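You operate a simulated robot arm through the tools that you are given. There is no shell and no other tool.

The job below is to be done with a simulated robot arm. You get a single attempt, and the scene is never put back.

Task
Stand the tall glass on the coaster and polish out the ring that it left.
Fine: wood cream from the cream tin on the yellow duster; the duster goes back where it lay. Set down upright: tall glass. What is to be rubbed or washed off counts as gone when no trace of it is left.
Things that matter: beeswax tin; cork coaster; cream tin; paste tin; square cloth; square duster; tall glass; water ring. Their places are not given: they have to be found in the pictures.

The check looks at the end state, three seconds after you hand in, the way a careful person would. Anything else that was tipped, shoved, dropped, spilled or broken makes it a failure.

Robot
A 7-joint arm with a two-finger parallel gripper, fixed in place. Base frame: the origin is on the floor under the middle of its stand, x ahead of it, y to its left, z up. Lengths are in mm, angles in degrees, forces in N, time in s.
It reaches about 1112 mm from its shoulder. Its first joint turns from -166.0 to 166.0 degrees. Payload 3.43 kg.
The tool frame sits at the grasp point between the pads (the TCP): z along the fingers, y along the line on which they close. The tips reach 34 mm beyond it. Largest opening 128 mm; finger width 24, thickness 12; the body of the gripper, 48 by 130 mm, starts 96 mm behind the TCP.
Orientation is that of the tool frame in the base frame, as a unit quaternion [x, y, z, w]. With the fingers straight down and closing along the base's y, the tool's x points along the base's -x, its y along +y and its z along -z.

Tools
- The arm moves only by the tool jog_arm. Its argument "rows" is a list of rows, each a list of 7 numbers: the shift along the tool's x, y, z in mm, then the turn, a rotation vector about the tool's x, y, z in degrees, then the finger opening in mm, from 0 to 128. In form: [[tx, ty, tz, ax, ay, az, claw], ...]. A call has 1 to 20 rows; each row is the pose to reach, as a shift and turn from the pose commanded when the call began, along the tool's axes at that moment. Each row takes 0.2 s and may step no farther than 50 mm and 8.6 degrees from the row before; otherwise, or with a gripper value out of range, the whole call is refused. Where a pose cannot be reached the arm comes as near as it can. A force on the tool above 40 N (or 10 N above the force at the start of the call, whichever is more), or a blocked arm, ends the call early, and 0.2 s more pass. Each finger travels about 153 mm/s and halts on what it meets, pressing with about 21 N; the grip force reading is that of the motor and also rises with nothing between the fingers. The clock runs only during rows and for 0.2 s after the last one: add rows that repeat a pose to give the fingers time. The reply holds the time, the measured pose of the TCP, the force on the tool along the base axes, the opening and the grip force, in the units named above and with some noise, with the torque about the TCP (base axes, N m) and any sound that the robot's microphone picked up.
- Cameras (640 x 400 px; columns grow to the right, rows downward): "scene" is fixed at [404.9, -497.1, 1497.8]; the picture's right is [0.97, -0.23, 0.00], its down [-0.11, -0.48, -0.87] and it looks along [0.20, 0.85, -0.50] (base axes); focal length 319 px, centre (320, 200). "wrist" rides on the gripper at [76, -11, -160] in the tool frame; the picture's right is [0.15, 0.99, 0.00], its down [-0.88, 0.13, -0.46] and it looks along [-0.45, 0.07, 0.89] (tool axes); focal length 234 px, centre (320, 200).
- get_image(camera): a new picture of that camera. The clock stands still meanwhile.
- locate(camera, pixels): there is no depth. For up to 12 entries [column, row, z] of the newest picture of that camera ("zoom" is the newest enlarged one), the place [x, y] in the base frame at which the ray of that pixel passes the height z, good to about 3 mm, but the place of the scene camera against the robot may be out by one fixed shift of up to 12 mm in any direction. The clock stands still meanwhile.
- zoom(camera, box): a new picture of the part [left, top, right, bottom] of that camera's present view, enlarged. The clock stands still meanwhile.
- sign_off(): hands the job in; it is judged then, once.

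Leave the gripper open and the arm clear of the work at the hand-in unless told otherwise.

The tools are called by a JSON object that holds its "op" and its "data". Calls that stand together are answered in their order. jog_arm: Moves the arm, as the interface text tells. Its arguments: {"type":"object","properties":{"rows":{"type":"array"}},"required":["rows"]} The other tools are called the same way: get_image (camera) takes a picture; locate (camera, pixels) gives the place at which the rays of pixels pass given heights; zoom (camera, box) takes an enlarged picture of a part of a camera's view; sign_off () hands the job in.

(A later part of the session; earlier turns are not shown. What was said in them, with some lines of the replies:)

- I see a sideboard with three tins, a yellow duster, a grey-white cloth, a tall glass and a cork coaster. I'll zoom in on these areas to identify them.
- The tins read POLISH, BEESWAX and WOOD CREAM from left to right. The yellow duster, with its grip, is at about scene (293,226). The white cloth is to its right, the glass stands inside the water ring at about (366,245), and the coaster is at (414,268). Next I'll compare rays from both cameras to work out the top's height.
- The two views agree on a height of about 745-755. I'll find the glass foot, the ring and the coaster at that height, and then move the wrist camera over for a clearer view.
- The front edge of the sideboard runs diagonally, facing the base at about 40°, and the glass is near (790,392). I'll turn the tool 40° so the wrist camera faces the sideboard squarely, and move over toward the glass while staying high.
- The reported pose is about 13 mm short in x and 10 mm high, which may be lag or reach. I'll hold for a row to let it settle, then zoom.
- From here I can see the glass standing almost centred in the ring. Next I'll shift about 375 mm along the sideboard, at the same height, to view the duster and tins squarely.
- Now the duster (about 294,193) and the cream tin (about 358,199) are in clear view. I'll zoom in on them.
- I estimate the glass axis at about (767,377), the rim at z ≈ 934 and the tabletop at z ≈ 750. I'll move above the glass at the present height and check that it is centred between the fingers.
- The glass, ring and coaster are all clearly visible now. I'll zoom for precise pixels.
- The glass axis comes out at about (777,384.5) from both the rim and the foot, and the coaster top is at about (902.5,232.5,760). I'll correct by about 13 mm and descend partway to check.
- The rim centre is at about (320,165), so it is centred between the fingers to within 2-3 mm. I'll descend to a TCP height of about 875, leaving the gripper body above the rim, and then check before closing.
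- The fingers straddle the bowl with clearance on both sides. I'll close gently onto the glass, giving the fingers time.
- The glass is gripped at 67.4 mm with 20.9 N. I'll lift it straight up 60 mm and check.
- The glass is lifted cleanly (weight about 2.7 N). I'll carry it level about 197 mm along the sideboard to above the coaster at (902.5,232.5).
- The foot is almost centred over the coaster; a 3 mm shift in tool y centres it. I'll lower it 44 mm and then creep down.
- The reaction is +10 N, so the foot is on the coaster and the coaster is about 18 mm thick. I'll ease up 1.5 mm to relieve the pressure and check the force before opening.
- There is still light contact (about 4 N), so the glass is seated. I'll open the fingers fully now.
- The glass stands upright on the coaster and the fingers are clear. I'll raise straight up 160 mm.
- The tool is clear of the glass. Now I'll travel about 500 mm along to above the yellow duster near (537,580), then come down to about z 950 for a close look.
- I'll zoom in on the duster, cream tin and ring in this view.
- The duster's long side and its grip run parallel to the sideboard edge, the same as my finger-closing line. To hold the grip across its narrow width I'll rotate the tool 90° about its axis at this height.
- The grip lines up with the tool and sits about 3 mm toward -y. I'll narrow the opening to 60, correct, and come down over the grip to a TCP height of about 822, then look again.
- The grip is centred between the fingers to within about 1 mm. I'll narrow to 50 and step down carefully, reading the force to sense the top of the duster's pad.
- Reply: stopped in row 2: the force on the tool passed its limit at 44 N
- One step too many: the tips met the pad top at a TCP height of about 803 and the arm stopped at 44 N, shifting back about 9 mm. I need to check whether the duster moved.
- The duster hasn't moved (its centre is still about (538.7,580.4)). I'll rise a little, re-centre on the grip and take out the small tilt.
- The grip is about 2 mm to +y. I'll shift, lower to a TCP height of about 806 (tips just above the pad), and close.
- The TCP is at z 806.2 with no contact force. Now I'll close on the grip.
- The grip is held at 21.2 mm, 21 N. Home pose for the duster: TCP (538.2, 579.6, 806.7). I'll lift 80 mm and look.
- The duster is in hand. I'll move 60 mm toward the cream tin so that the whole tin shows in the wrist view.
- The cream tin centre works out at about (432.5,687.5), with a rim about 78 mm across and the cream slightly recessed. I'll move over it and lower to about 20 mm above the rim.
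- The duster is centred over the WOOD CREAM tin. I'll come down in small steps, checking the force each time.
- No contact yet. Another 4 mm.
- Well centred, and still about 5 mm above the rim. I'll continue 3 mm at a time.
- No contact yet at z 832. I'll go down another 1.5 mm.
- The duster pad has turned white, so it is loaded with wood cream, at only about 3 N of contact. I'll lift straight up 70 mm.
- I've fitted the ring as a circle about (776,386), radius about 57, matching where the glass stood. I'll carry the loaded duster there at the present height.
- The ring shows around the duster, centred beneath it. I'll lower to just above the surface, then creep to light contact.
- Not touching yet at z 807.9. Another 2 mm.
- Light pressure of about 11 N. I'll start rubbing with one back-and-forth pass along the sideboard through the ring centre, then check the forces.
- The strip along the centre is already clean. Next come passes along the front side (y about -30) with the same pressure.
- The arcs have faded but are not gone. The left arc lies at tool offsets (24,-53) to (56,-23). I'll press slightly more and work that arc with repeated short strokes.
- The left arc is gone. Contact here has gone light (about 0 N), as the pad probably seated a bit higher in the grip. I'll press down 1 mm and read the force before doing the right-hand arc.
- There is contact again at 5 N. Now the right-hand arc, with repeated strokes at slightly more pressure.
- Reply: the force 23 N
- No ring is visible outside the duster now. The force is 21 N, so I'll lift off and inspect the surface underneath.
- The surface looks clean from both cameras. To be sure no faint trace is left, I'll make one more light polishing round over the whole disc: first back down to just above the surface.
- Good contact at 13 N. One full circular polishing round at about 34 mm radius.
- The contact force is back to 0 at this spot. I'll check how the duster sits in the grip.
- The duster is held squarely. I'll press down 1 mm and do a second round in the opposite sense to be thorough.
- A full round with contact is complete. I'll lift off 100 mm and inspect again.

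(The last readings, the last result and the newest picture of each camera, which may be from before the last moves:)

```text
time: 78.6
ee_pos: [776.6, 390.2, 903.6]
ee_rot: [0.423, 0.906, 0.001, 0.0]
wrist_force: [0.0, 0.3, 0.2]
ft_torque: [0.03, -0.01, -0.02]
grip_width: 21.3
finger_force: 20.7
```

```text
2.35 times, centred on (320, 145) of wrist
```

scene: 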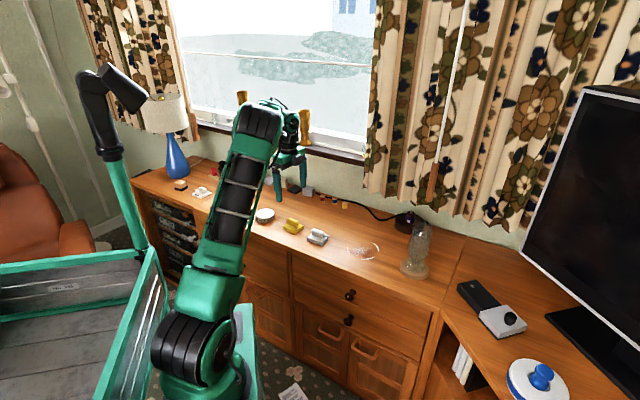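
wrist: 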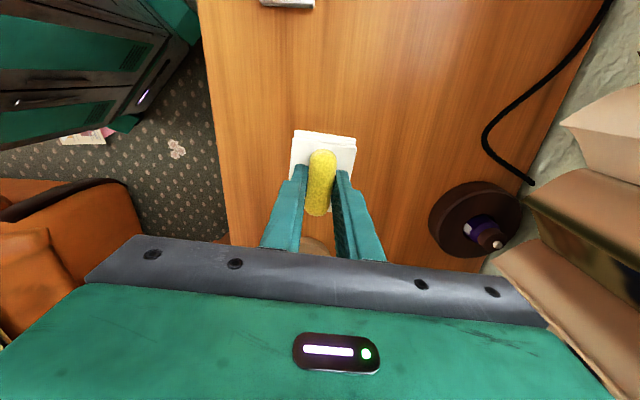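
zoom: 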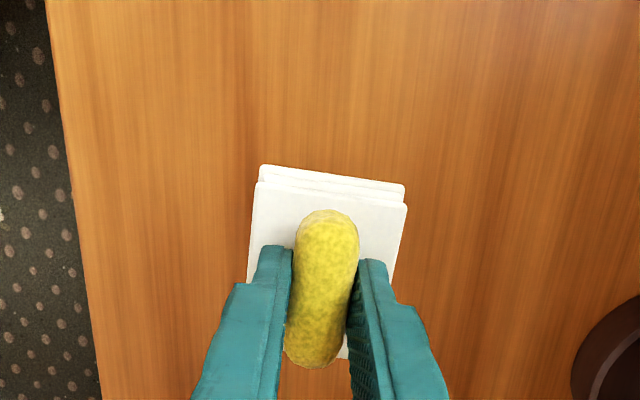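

The surface is clean and the glass undisturbed. Now I'll carry the duster back toward its home at TCP (538.2,579.6).

{"op": "jog_arm", "data": {"rows": [[43, -8, 0, 0, 0, 0, 10], [86, -17, 0, 0, 0, 0, 10], [129, -25, 0, 0, 0, 0, 10], [172, -33, 0, 0, 0, 0, 10], [215, -41, 0, 0, 0, 0, 10], [258, -50, 0, 0, 0, 0, 10], [301, -58, 0, 0, 0, 0, 10], [301, -58, 0, 0, 0, 0, 10], [301, -58, 0, 0, 0, 0, 10]]}}

{"op": "get_image", "data": {"camera": "wrist"}}

{"op": "zoom", "data": {"camera": "scene", "box": [220, 150, 360, 260]}}

```text
time: 80.6
ee_pos: [535.8, 580.9, 901.6]
ee_rot: [0.424, 0.906, 0.001, 0.0]
wrist_force: [0.3, -0.2, -0.2]
ft_torque: [0.02, -0.02, 0.02]
grip_width: 21.2
finger_force: 21.0
```

```text
taken
```

wrist: 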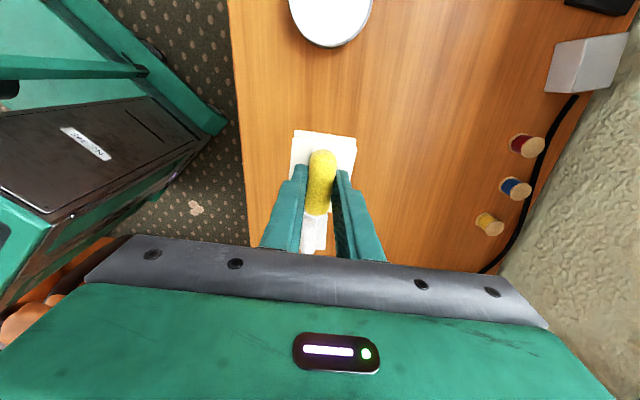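

```text
3.64 times, centred on (290, 205) of scene
```

zoom: 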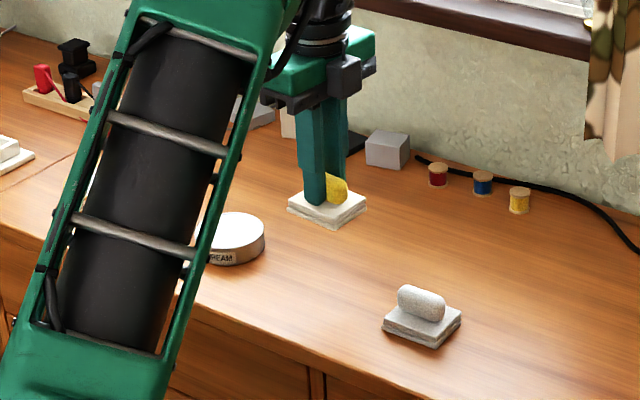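

The position is within about 2 mm of home. I'll shift slightly and lower to about 8 mm above the surface.

{"op": "jog_arm", "data": {"rows": [[-1, 0.5, 20, 0, 0, 0, 10], [-1, 0.5, 50, 0, 0, 0, 10], [-1, 0.5, 75, 0, 0, 0, 10], [-1, 0.5, 90, 0, 0, 0, 10], [-1, 0.5, 90, 0, 0, 0, 10]]}}

{"op": "zoom", "data": {"camera": "scene", "box": [235, 195, 395, 275]}}

```text
time: 81.8
ee_pos: [539.3, 582.7, 811.1]
ee_rot: [0.423, 0.906, 0.001, 0.0]
wrist_force: [0.5, 0.7, -0.8]
ft_torque: [-0.01, 0.01, 0.0]
grip_width: 21.1
finger_force: 21.6
```

```text
4.00 times, centred on (315, 235) of scene
```

zoom: 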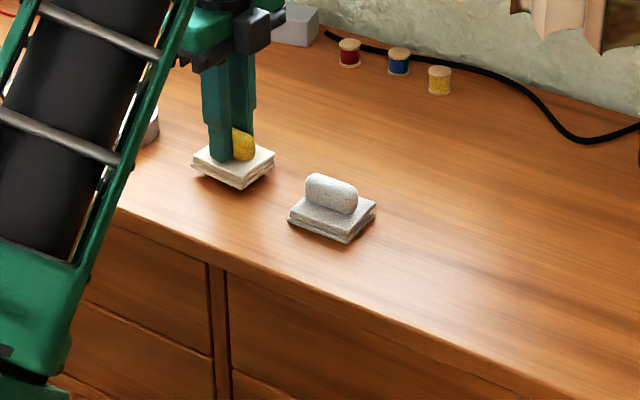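

The pad outline matches the original place. I'll lower the last millimetres, watching the force.

{"op": "jog_arm", "data": {"rows": [[0, 0, 3, 0, 0, 0, 10], [0, 0, 6.5, 0, 0, 0, 10], [0, 0, 6.5, 0, 0, 0, 10]]}}

```text
time: 82.6
ee_pos: [538.9, 581.7, 804.8]
ee_rot: [0.423, 0.906, 0.001, 0.001]
wrist_force: [-0.5, 0.5, -0.8]
ft_torque: [0.0, 0.01, 0.02]
grip_width: 21.2
finger_force: 21.3
```

{"op": "jog_arm", "data": {"rows": [[0, 0, 1, 0, 0, 0, 10], [0, 0, 2, 0, 0, 0, 10], [0, 0, 2, 0, 0, 0, 10]]}}

```text
time: 83.4
ee_pos: [537.9, 581.1, 803.9]
ee_rot: [0.422, 0.907, 0.0, 0.0]
wrist_force: [0.3, -0.9, -1.7]
ft_torque: [0.0, 0.0, -0.01]
grip_width: 21.1
finger_force: 21.0
```

{"op": "jog_arm", "data": {"rows": [[-1, -1.5, 0, 0, 0, 0, 10], [-1, -1.5, 0.8, 0, 0, 0, 10], [-1, -1.5, 0.8, 0, 0, 0, 10]]}}

```text
time: 84.2
ee_pos: [537.4, 578.8, 803.5]
ee_rot: [0.423, 0.906, 0.002, 0.0]
wrist_force: [-0.3, -0.2, -1.0]
ft_torque: [-0.01, 0.03, 0.03]
grip_width: 21.3
finger_force: 21.2
```

{"op": "jog_arm", "data": {"rows": [[0, 0, 0.6, 0, 0, 0, 10], [0, 0, 1.2, 0, 0, 0, 10], [0, 0, 1.2, 0, 0, 0, 10]]}}

```text
time: 85.0
ee_pos: [537.7, 579.3, 802.0]
ee_rot: [0.423, 0.906, 0.001, 0.001]
wrist_force: [-0.1, 1.1, 0.3]
ft_torque: [-0.02, 0.07, -0.01]
grip_width: 21.1
finger_force: 20.9
```

Right at the surface. Half a millimetre more to seat it.

{"op": "jog_arm", "data": {"rows": [[0, 0, 0.6, 0, 0, 0, 10], [0, 0, 0.6, 0, 0, 0, 10]]}}

```text
time: 85.6
ee_pos: [539.5, 578.6, 802.2]
ee_rot: [0.424, 0.906, 0.002, 0.001]
wrist_force: [0.9, -2.1, 5.2]
ft_torque: [-0.18, 0.02, 0.01]
grip_width: 21.5
finger_force: 20.9
```

The duster is seated (5 N). I'll open the fingers gently while easing up a little.

{"op": "jog_arm", "data": {"rows": [[0, 0, -0.5, 0, 0, 0, 25], [0, 0, -1, 0, 0, 0, 32], [0, 0, -2.5, 0, 0, 0, 42], [0, 0, -3, 0, 0, 0, 50], [0, 0, -3, 0, 0, 0, 50]]}}

{"op": "zoom", "data": {"camera": "wrist", "box": [240, 110, 400, 240]}}

{"op": "zoom", "data": {"camera": "scene", "box": [235, 195, 395, 275]}}

```text
time: 86.8
ee_pos: [539.2, 578.7, 803.1]
ee_rot: [0.423, 0.906, 0.0, -0.001]
wrist_force: [-0.9, 0.7, -0.9]
ft_torque: [0.0, 0.03, 0.01]
grip_width: 49.8
finger_force: 0.1
```

```text
3.08 times, centred on (320, 175) of wrist
```

zoom: 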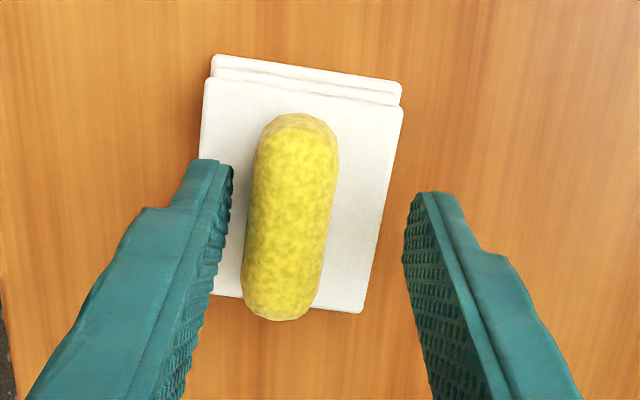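

```text
4.00 times, centred on (315, 235) of scene
```

zoom: 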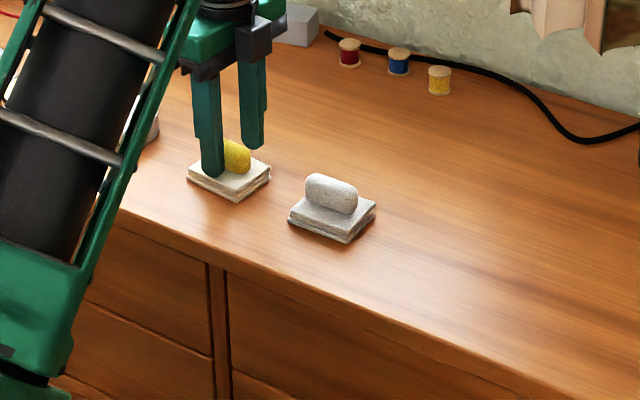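

As the fingers opened, a fingertip resting on the pad dragged the duster about 8 mm toward the front. I'll raise 4 mm so the tips clear the pad, then close on the grip again, which pulls it back to centre at the home position.

{"op": "jog_arm", "data": {"rows": [[0, 0, -2, 0, 0, 0, 50], [0, 0, -4, 0, 0, 0, 50], [0, 0, -4, 0, 0, 0, 50]]}}

{"op": "zoom", "data": {"camera": "wrist", "box": [240, 110, 400, 240]}}

```text
time: 87.6
ee_pos: [536.9, 579.5, 807.3]
ee_rot: [0.422, 0.906, 0.001, 0.0]
wrist_force: [-1.4, -0.5, -0.2]
ft_torque: [0.02, -0.02, -0.01]
grip_width: 50.2
finger_force: 0.0
```

```text
3.08 times, centred on (320, 175) of wrist
```

zoom: 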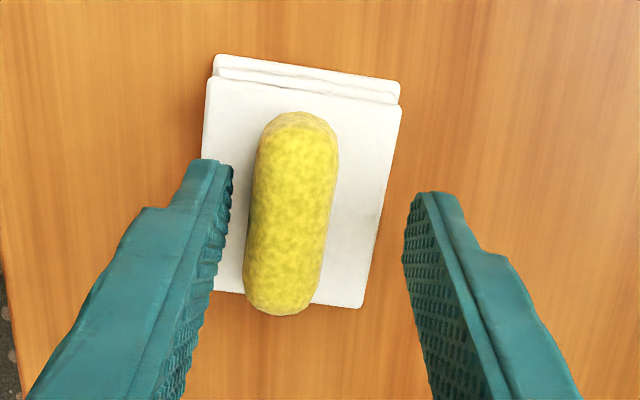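

{"op": "jog_arm", "data": {"rows": [[0, 0, 0, 0, 0, 0, 44], [0, 0, 0, 0, 0, 0, 39], [0, 0, 0, 0, 0, 0, 34], [0, 0, 0, 0, 0, 0, 30], [0, 0, 0, 0, 0, 0, 26], [0, 0, 0, 0, 0, 0, 22], [0, 0, 0, 0, 0, 0, 18], [0, 0, 0, 0, 0, 0, 18]]}}

{"op": "zoom", "data": {"camera": "wrist", "box": [240, 110, 400, 240]}}

{"op": "zoom", "data": {"camera": "scene", "box": [235, 195, 395, 275]}}

```text
time: 89.4
ee_pos: [537.9, 579.4, 808.7]
ee_rot: [0.423, 0.906, 0.0, 0.001]
wrist_force: [0.0, 0.4, 0.0]
ft_torque: [-0.06, 0.03, 0.0]
grip_width: 21.1
finger_force: 20.6
```

```text
3.08 times, centred on (320, 175) of wrist
```

zoom: 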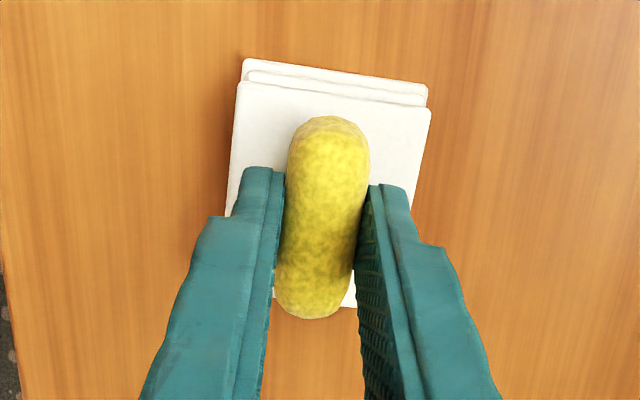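

```text
4.00 times, centred on (315, 235) of scene
```

zoom: 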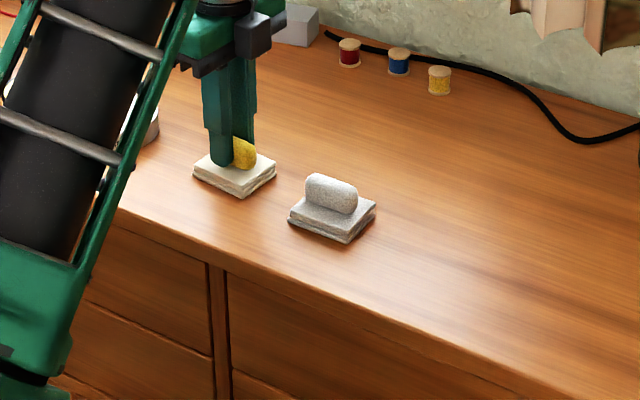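

The duster is back at its original outline (pad corners (243,58), (428,85), against (243,55), (430,82) before). Now I'll open in place, with the tips clear of the pad.

{"op": "jog_arm", "data": {"rows": [[0, 0, 0, 0, 0, 0, 26], [0, 0, 0, 0, 0, 0, 34], [0, 0, 0, 0, 0, 0, 44], [0, 0, 0, 0, 0, 0, 54], [0, 0, 0, 0, 0, 0, 54]]}}

{"op": "zoom", "data": {"camera": "wrist", "box": [240, 110, 400, 240]}}

{"op": "zoom", "data": {"camera": "scene", "box": [235, 195, 395, 275]}}

```text
time: 90.6
ee_pos: [537.1, 579.7, 807.1]
ee_rot: [0.423, 0.906, 0.001, 0.0]
wrist_force: [0.0, -0.1, 0.0]
ft_torque: [-0.02, 0.0, 0.01]
grip_width: 54.1
finger_force: 0.1
```

```text
3.08 times, centred on (320, 175) of wrist
```

zoom: 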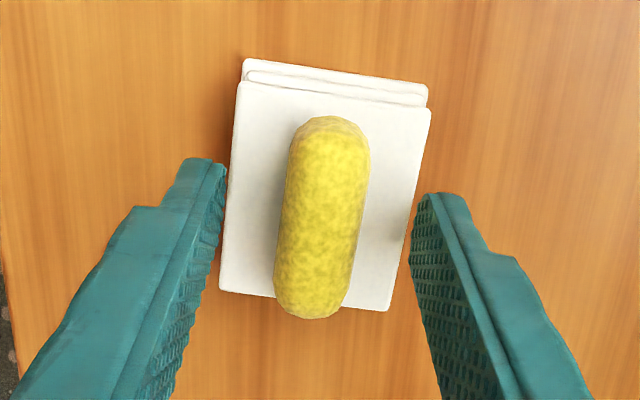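

```text
4.00 times, centred on (315, 235) of scene
```

zoom: 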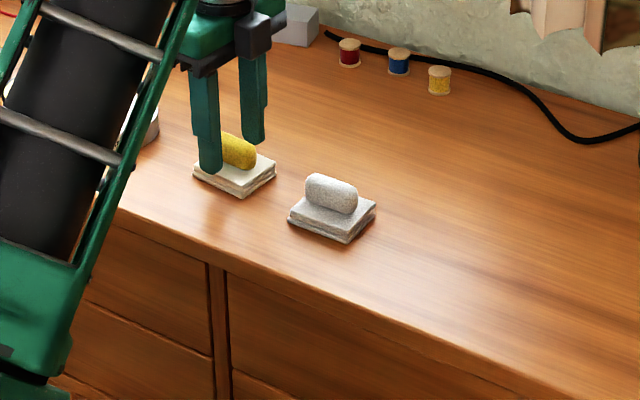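

The duster stayed put. I'll rise straight up and then open wider.

{"op": "jog_arm", "data": {"rows": [[0, 0, -10, 0, 0, 0, 54], [0, 0, -35, 0, 0, 0, 54], [0, 0, -75, 0, 0, 0, 54], [0, 0, -120, 0, 0, 0, 80], [0, 0, -165, 0, 0, 0, 128], [0, 0, -200, 0, 0, 0, 128], [0, 0, -200, 0, 0, 0, 128]]}}

{"op": "get_image", "data": {"camera": "wrist"}}

{"op": "get_image", "data": {"camera": "scene"}}

```text
time: 92.2
ee_pos: [534.7, 579.5, 1010.5]
ee_rot: [0.423, 0.906, 0.001, 0.0]
wrist_force: [0.0, -0.6, -0.3]
ft_torque: [0.03, 0.01, 0.01]
grip_width: 127.9
finger_force: 0.1
```

```text
taken
```

wrist: 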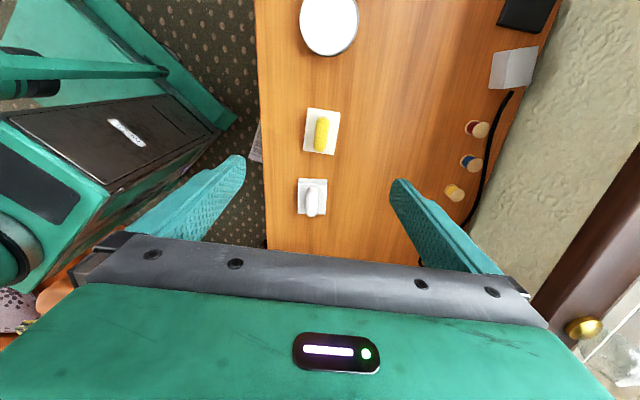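

```text
taken
```

scene: 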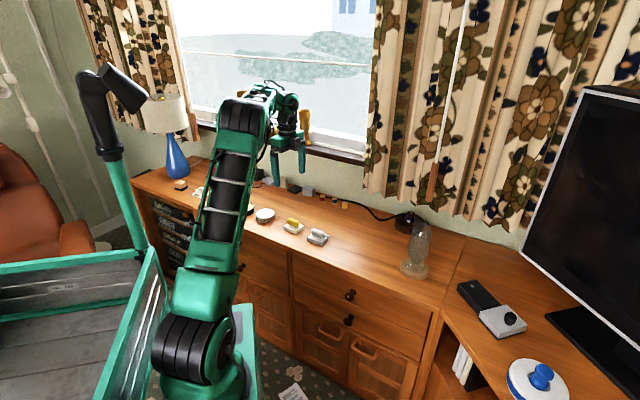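

The duster is back and the arm is clear. For a last check of the polished area I'll rotate the tool back and look from above the ring site.

{"op": "jog_arm", "data": {"rows": [[0, 0, -10, 0, 0, -8, 128], [0, 0, -20, 0, 0, -16, 128], [0, 0, -30, 0, 0, -24, 128], [0, 0, -40, 0, 0, -32, 128], [0, 0, -40, 0, 0, -40, 128], [0, 0, -40, 0, 0, -48, 128], [0, 0, -40, 0, 0, -56, 128], [0, 0, -40, 0, 0, -64, 128], [0, 0, -40, 0, 0, -72, 128], [0, 0, -40, 0, 0, -80, 128], [0, 0, -40, 0, 0, -88, 128], [0, 0, -40, 0, 0, -90, 128]]}}

```text
time: 94.8
ee_pos: [536.5, 577.5, 1047.7]
ee_rot: [-0.343, 0.94, 0.0, 0.001]
wrist_force: [-0.2, 0.4, 0.3]
ft_torque: [0.0, 0.0, -0.02]
grip_width: 127.8
finger_force: 0.0
```

{"op": "jog_arm", "data": {"rows": [[-7, -43, 0, 0, 0, 0, 128], [-15, -86, 0, 0, 0, 0, 128], [-22, -129, 0, 0, 0, 0, 128], [-30, -172, 0, 0, 0, 0, 128], [-37, -215, 0, 0, 0, 0, 128], [-45, -258, 0, 0, 0, 0, 128], [-52, -295, 0, 0, 0, 0, 128], [-52, -295, 0, 0, 0, 0, 128]]}}

{"op": "get_image", "data": {"camera": "wrist"}}

{"op": "zoom", "data": {"camera": "wrist", "box": [250, 80, 390, 190]}}

{"op": "zoom", "data": {"camera": "wrist", "box": [180, 60, 540, 200]}}

```text
time: 96.6
ee_pos: [768.4, 383.1, 1047.5]
ee_rot: [-0.341, 0.94, 0.0, 0.001]
wrist_force: [0.5, -0.2, -0.5]
ft_torque: [0.0, 0.02, -0.01]
grip_width: 128.1
finger_force: 0.0
```

```text
taken
```

wrist: 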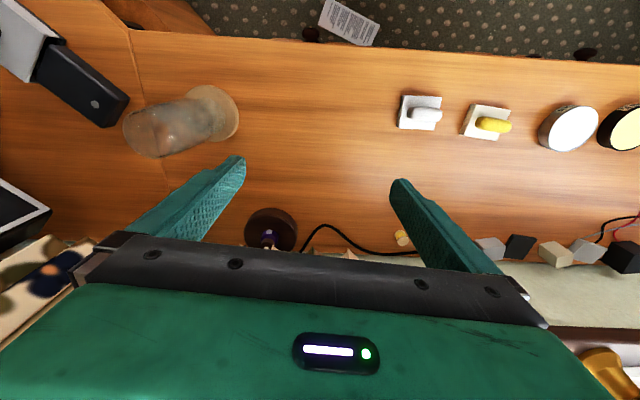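

```text
3.64 times, centred on (320, 135) of wrist
```

zoom: 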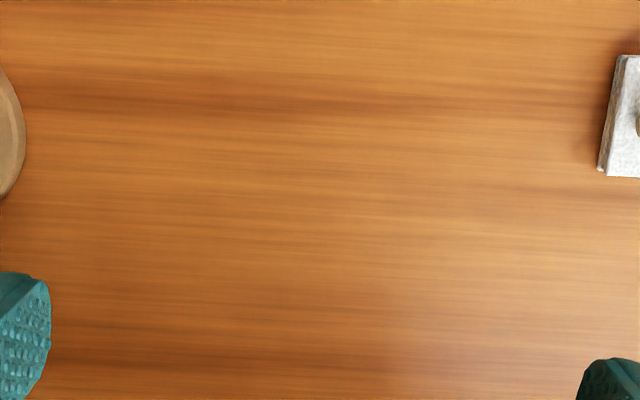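

```text
1.78 times, centred on (360, 130) of wrist
```

zoom: 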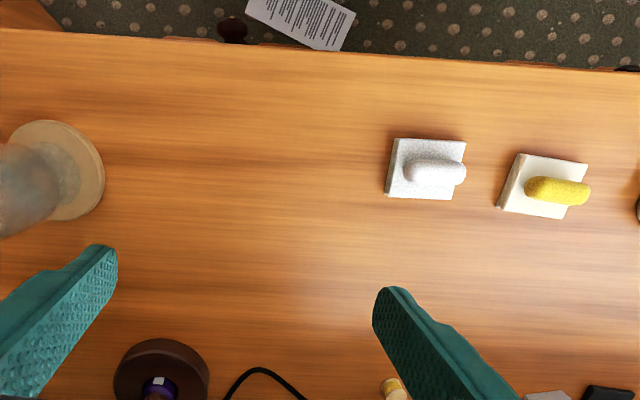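

The polished area is spotless, the glass stands on the coaster, and the duster lies back where it was. I'll retract the open gripper toward the starting position, clear of the work.

{"op": "jog_arm", "data": {"rows": [[40, -5, -10, 0, 0, 0, 128], [80, -10, -20, 0, 0, 0, 128], [120, -15, -30, 0, 0, 0, 128], [160, -20, -40, 0, 0, 0, 128], [200, -25, -45, 0, 0, 0, 128], [240, -30, -45, 0, 0, 0, 128], [280, -38, -45, 0, 0, 0, 128], [300, -44, -45, 0, 0, 0, 128], [300, -44, -45, 0, 0, 0, 128]]}}

{"op": "get_image", "data": {"camera": "scene"}}

{"op": "zoom", "data": {"camera": "scene", "box": [220, 180, 460, 300]}}

```text
time: 98.6
ee_pos: [567.0, 158.5, 1090.8]
ee_rot: [-0.342, 0.94, 0.0, 0.001]
wrist_force: [0.0, 0.1, 0.3]
ft_torque: [0.01, 0.04, -0.02]
grip_width: 128.0
finger_force: 0.0
```

```text
taken
```

scene: 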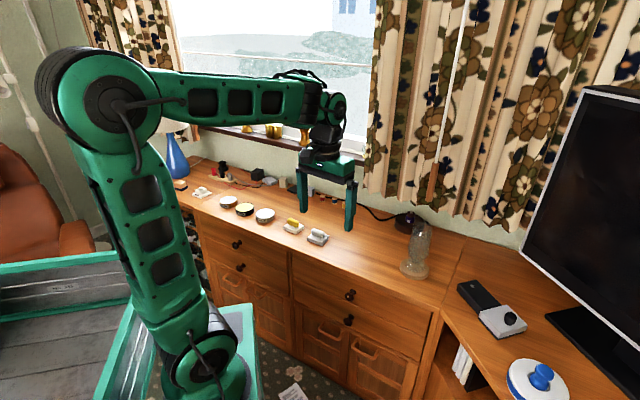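

```text
2.67 times, centred on (340, 240) of scene
```

zoom: 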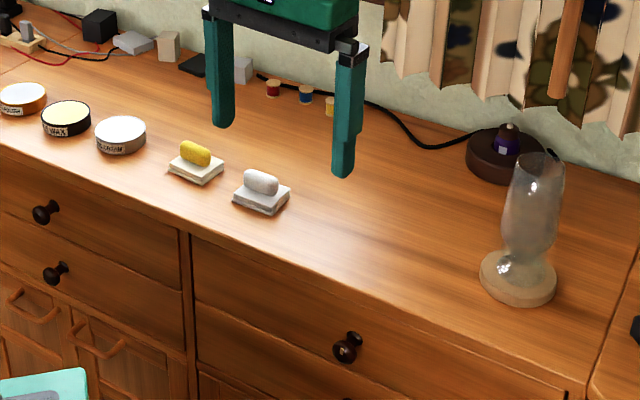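

The glass stands upright on the coaster, the ring has vanished, and the tins and white cloth are untouched. The duster lies in its place, the gripper is open and the arm is clear. I'll hand in now.

{"op": "sign_off", "data": {}}

```text
The job is handed in.
```

The tall glass now stands upright on the cork coaster, and the water ring is gone. I checked the polished area with both cameras and saw no trace of it.

- **Polish:** I used only the cream tin (labelled WOOD CREAM), loaded onto the yellow duster. The duster's pad is now white with cream.
- **Duster:** It is back where it lay, as close as the pictures show. When I let go of it, a fingertip dragged it about 8 mm toward the front. I gripped it again, and its outline now matches the original place.
- **Force stop:** While I was reaching for the duster, the arm pressed on its pad and stopped at 44 N. The duster did not move.
- **Everything else:** The three tins, the white cloth and the other items look undisturbed.

I handed in with the gripper open and the arm back near its starting position.
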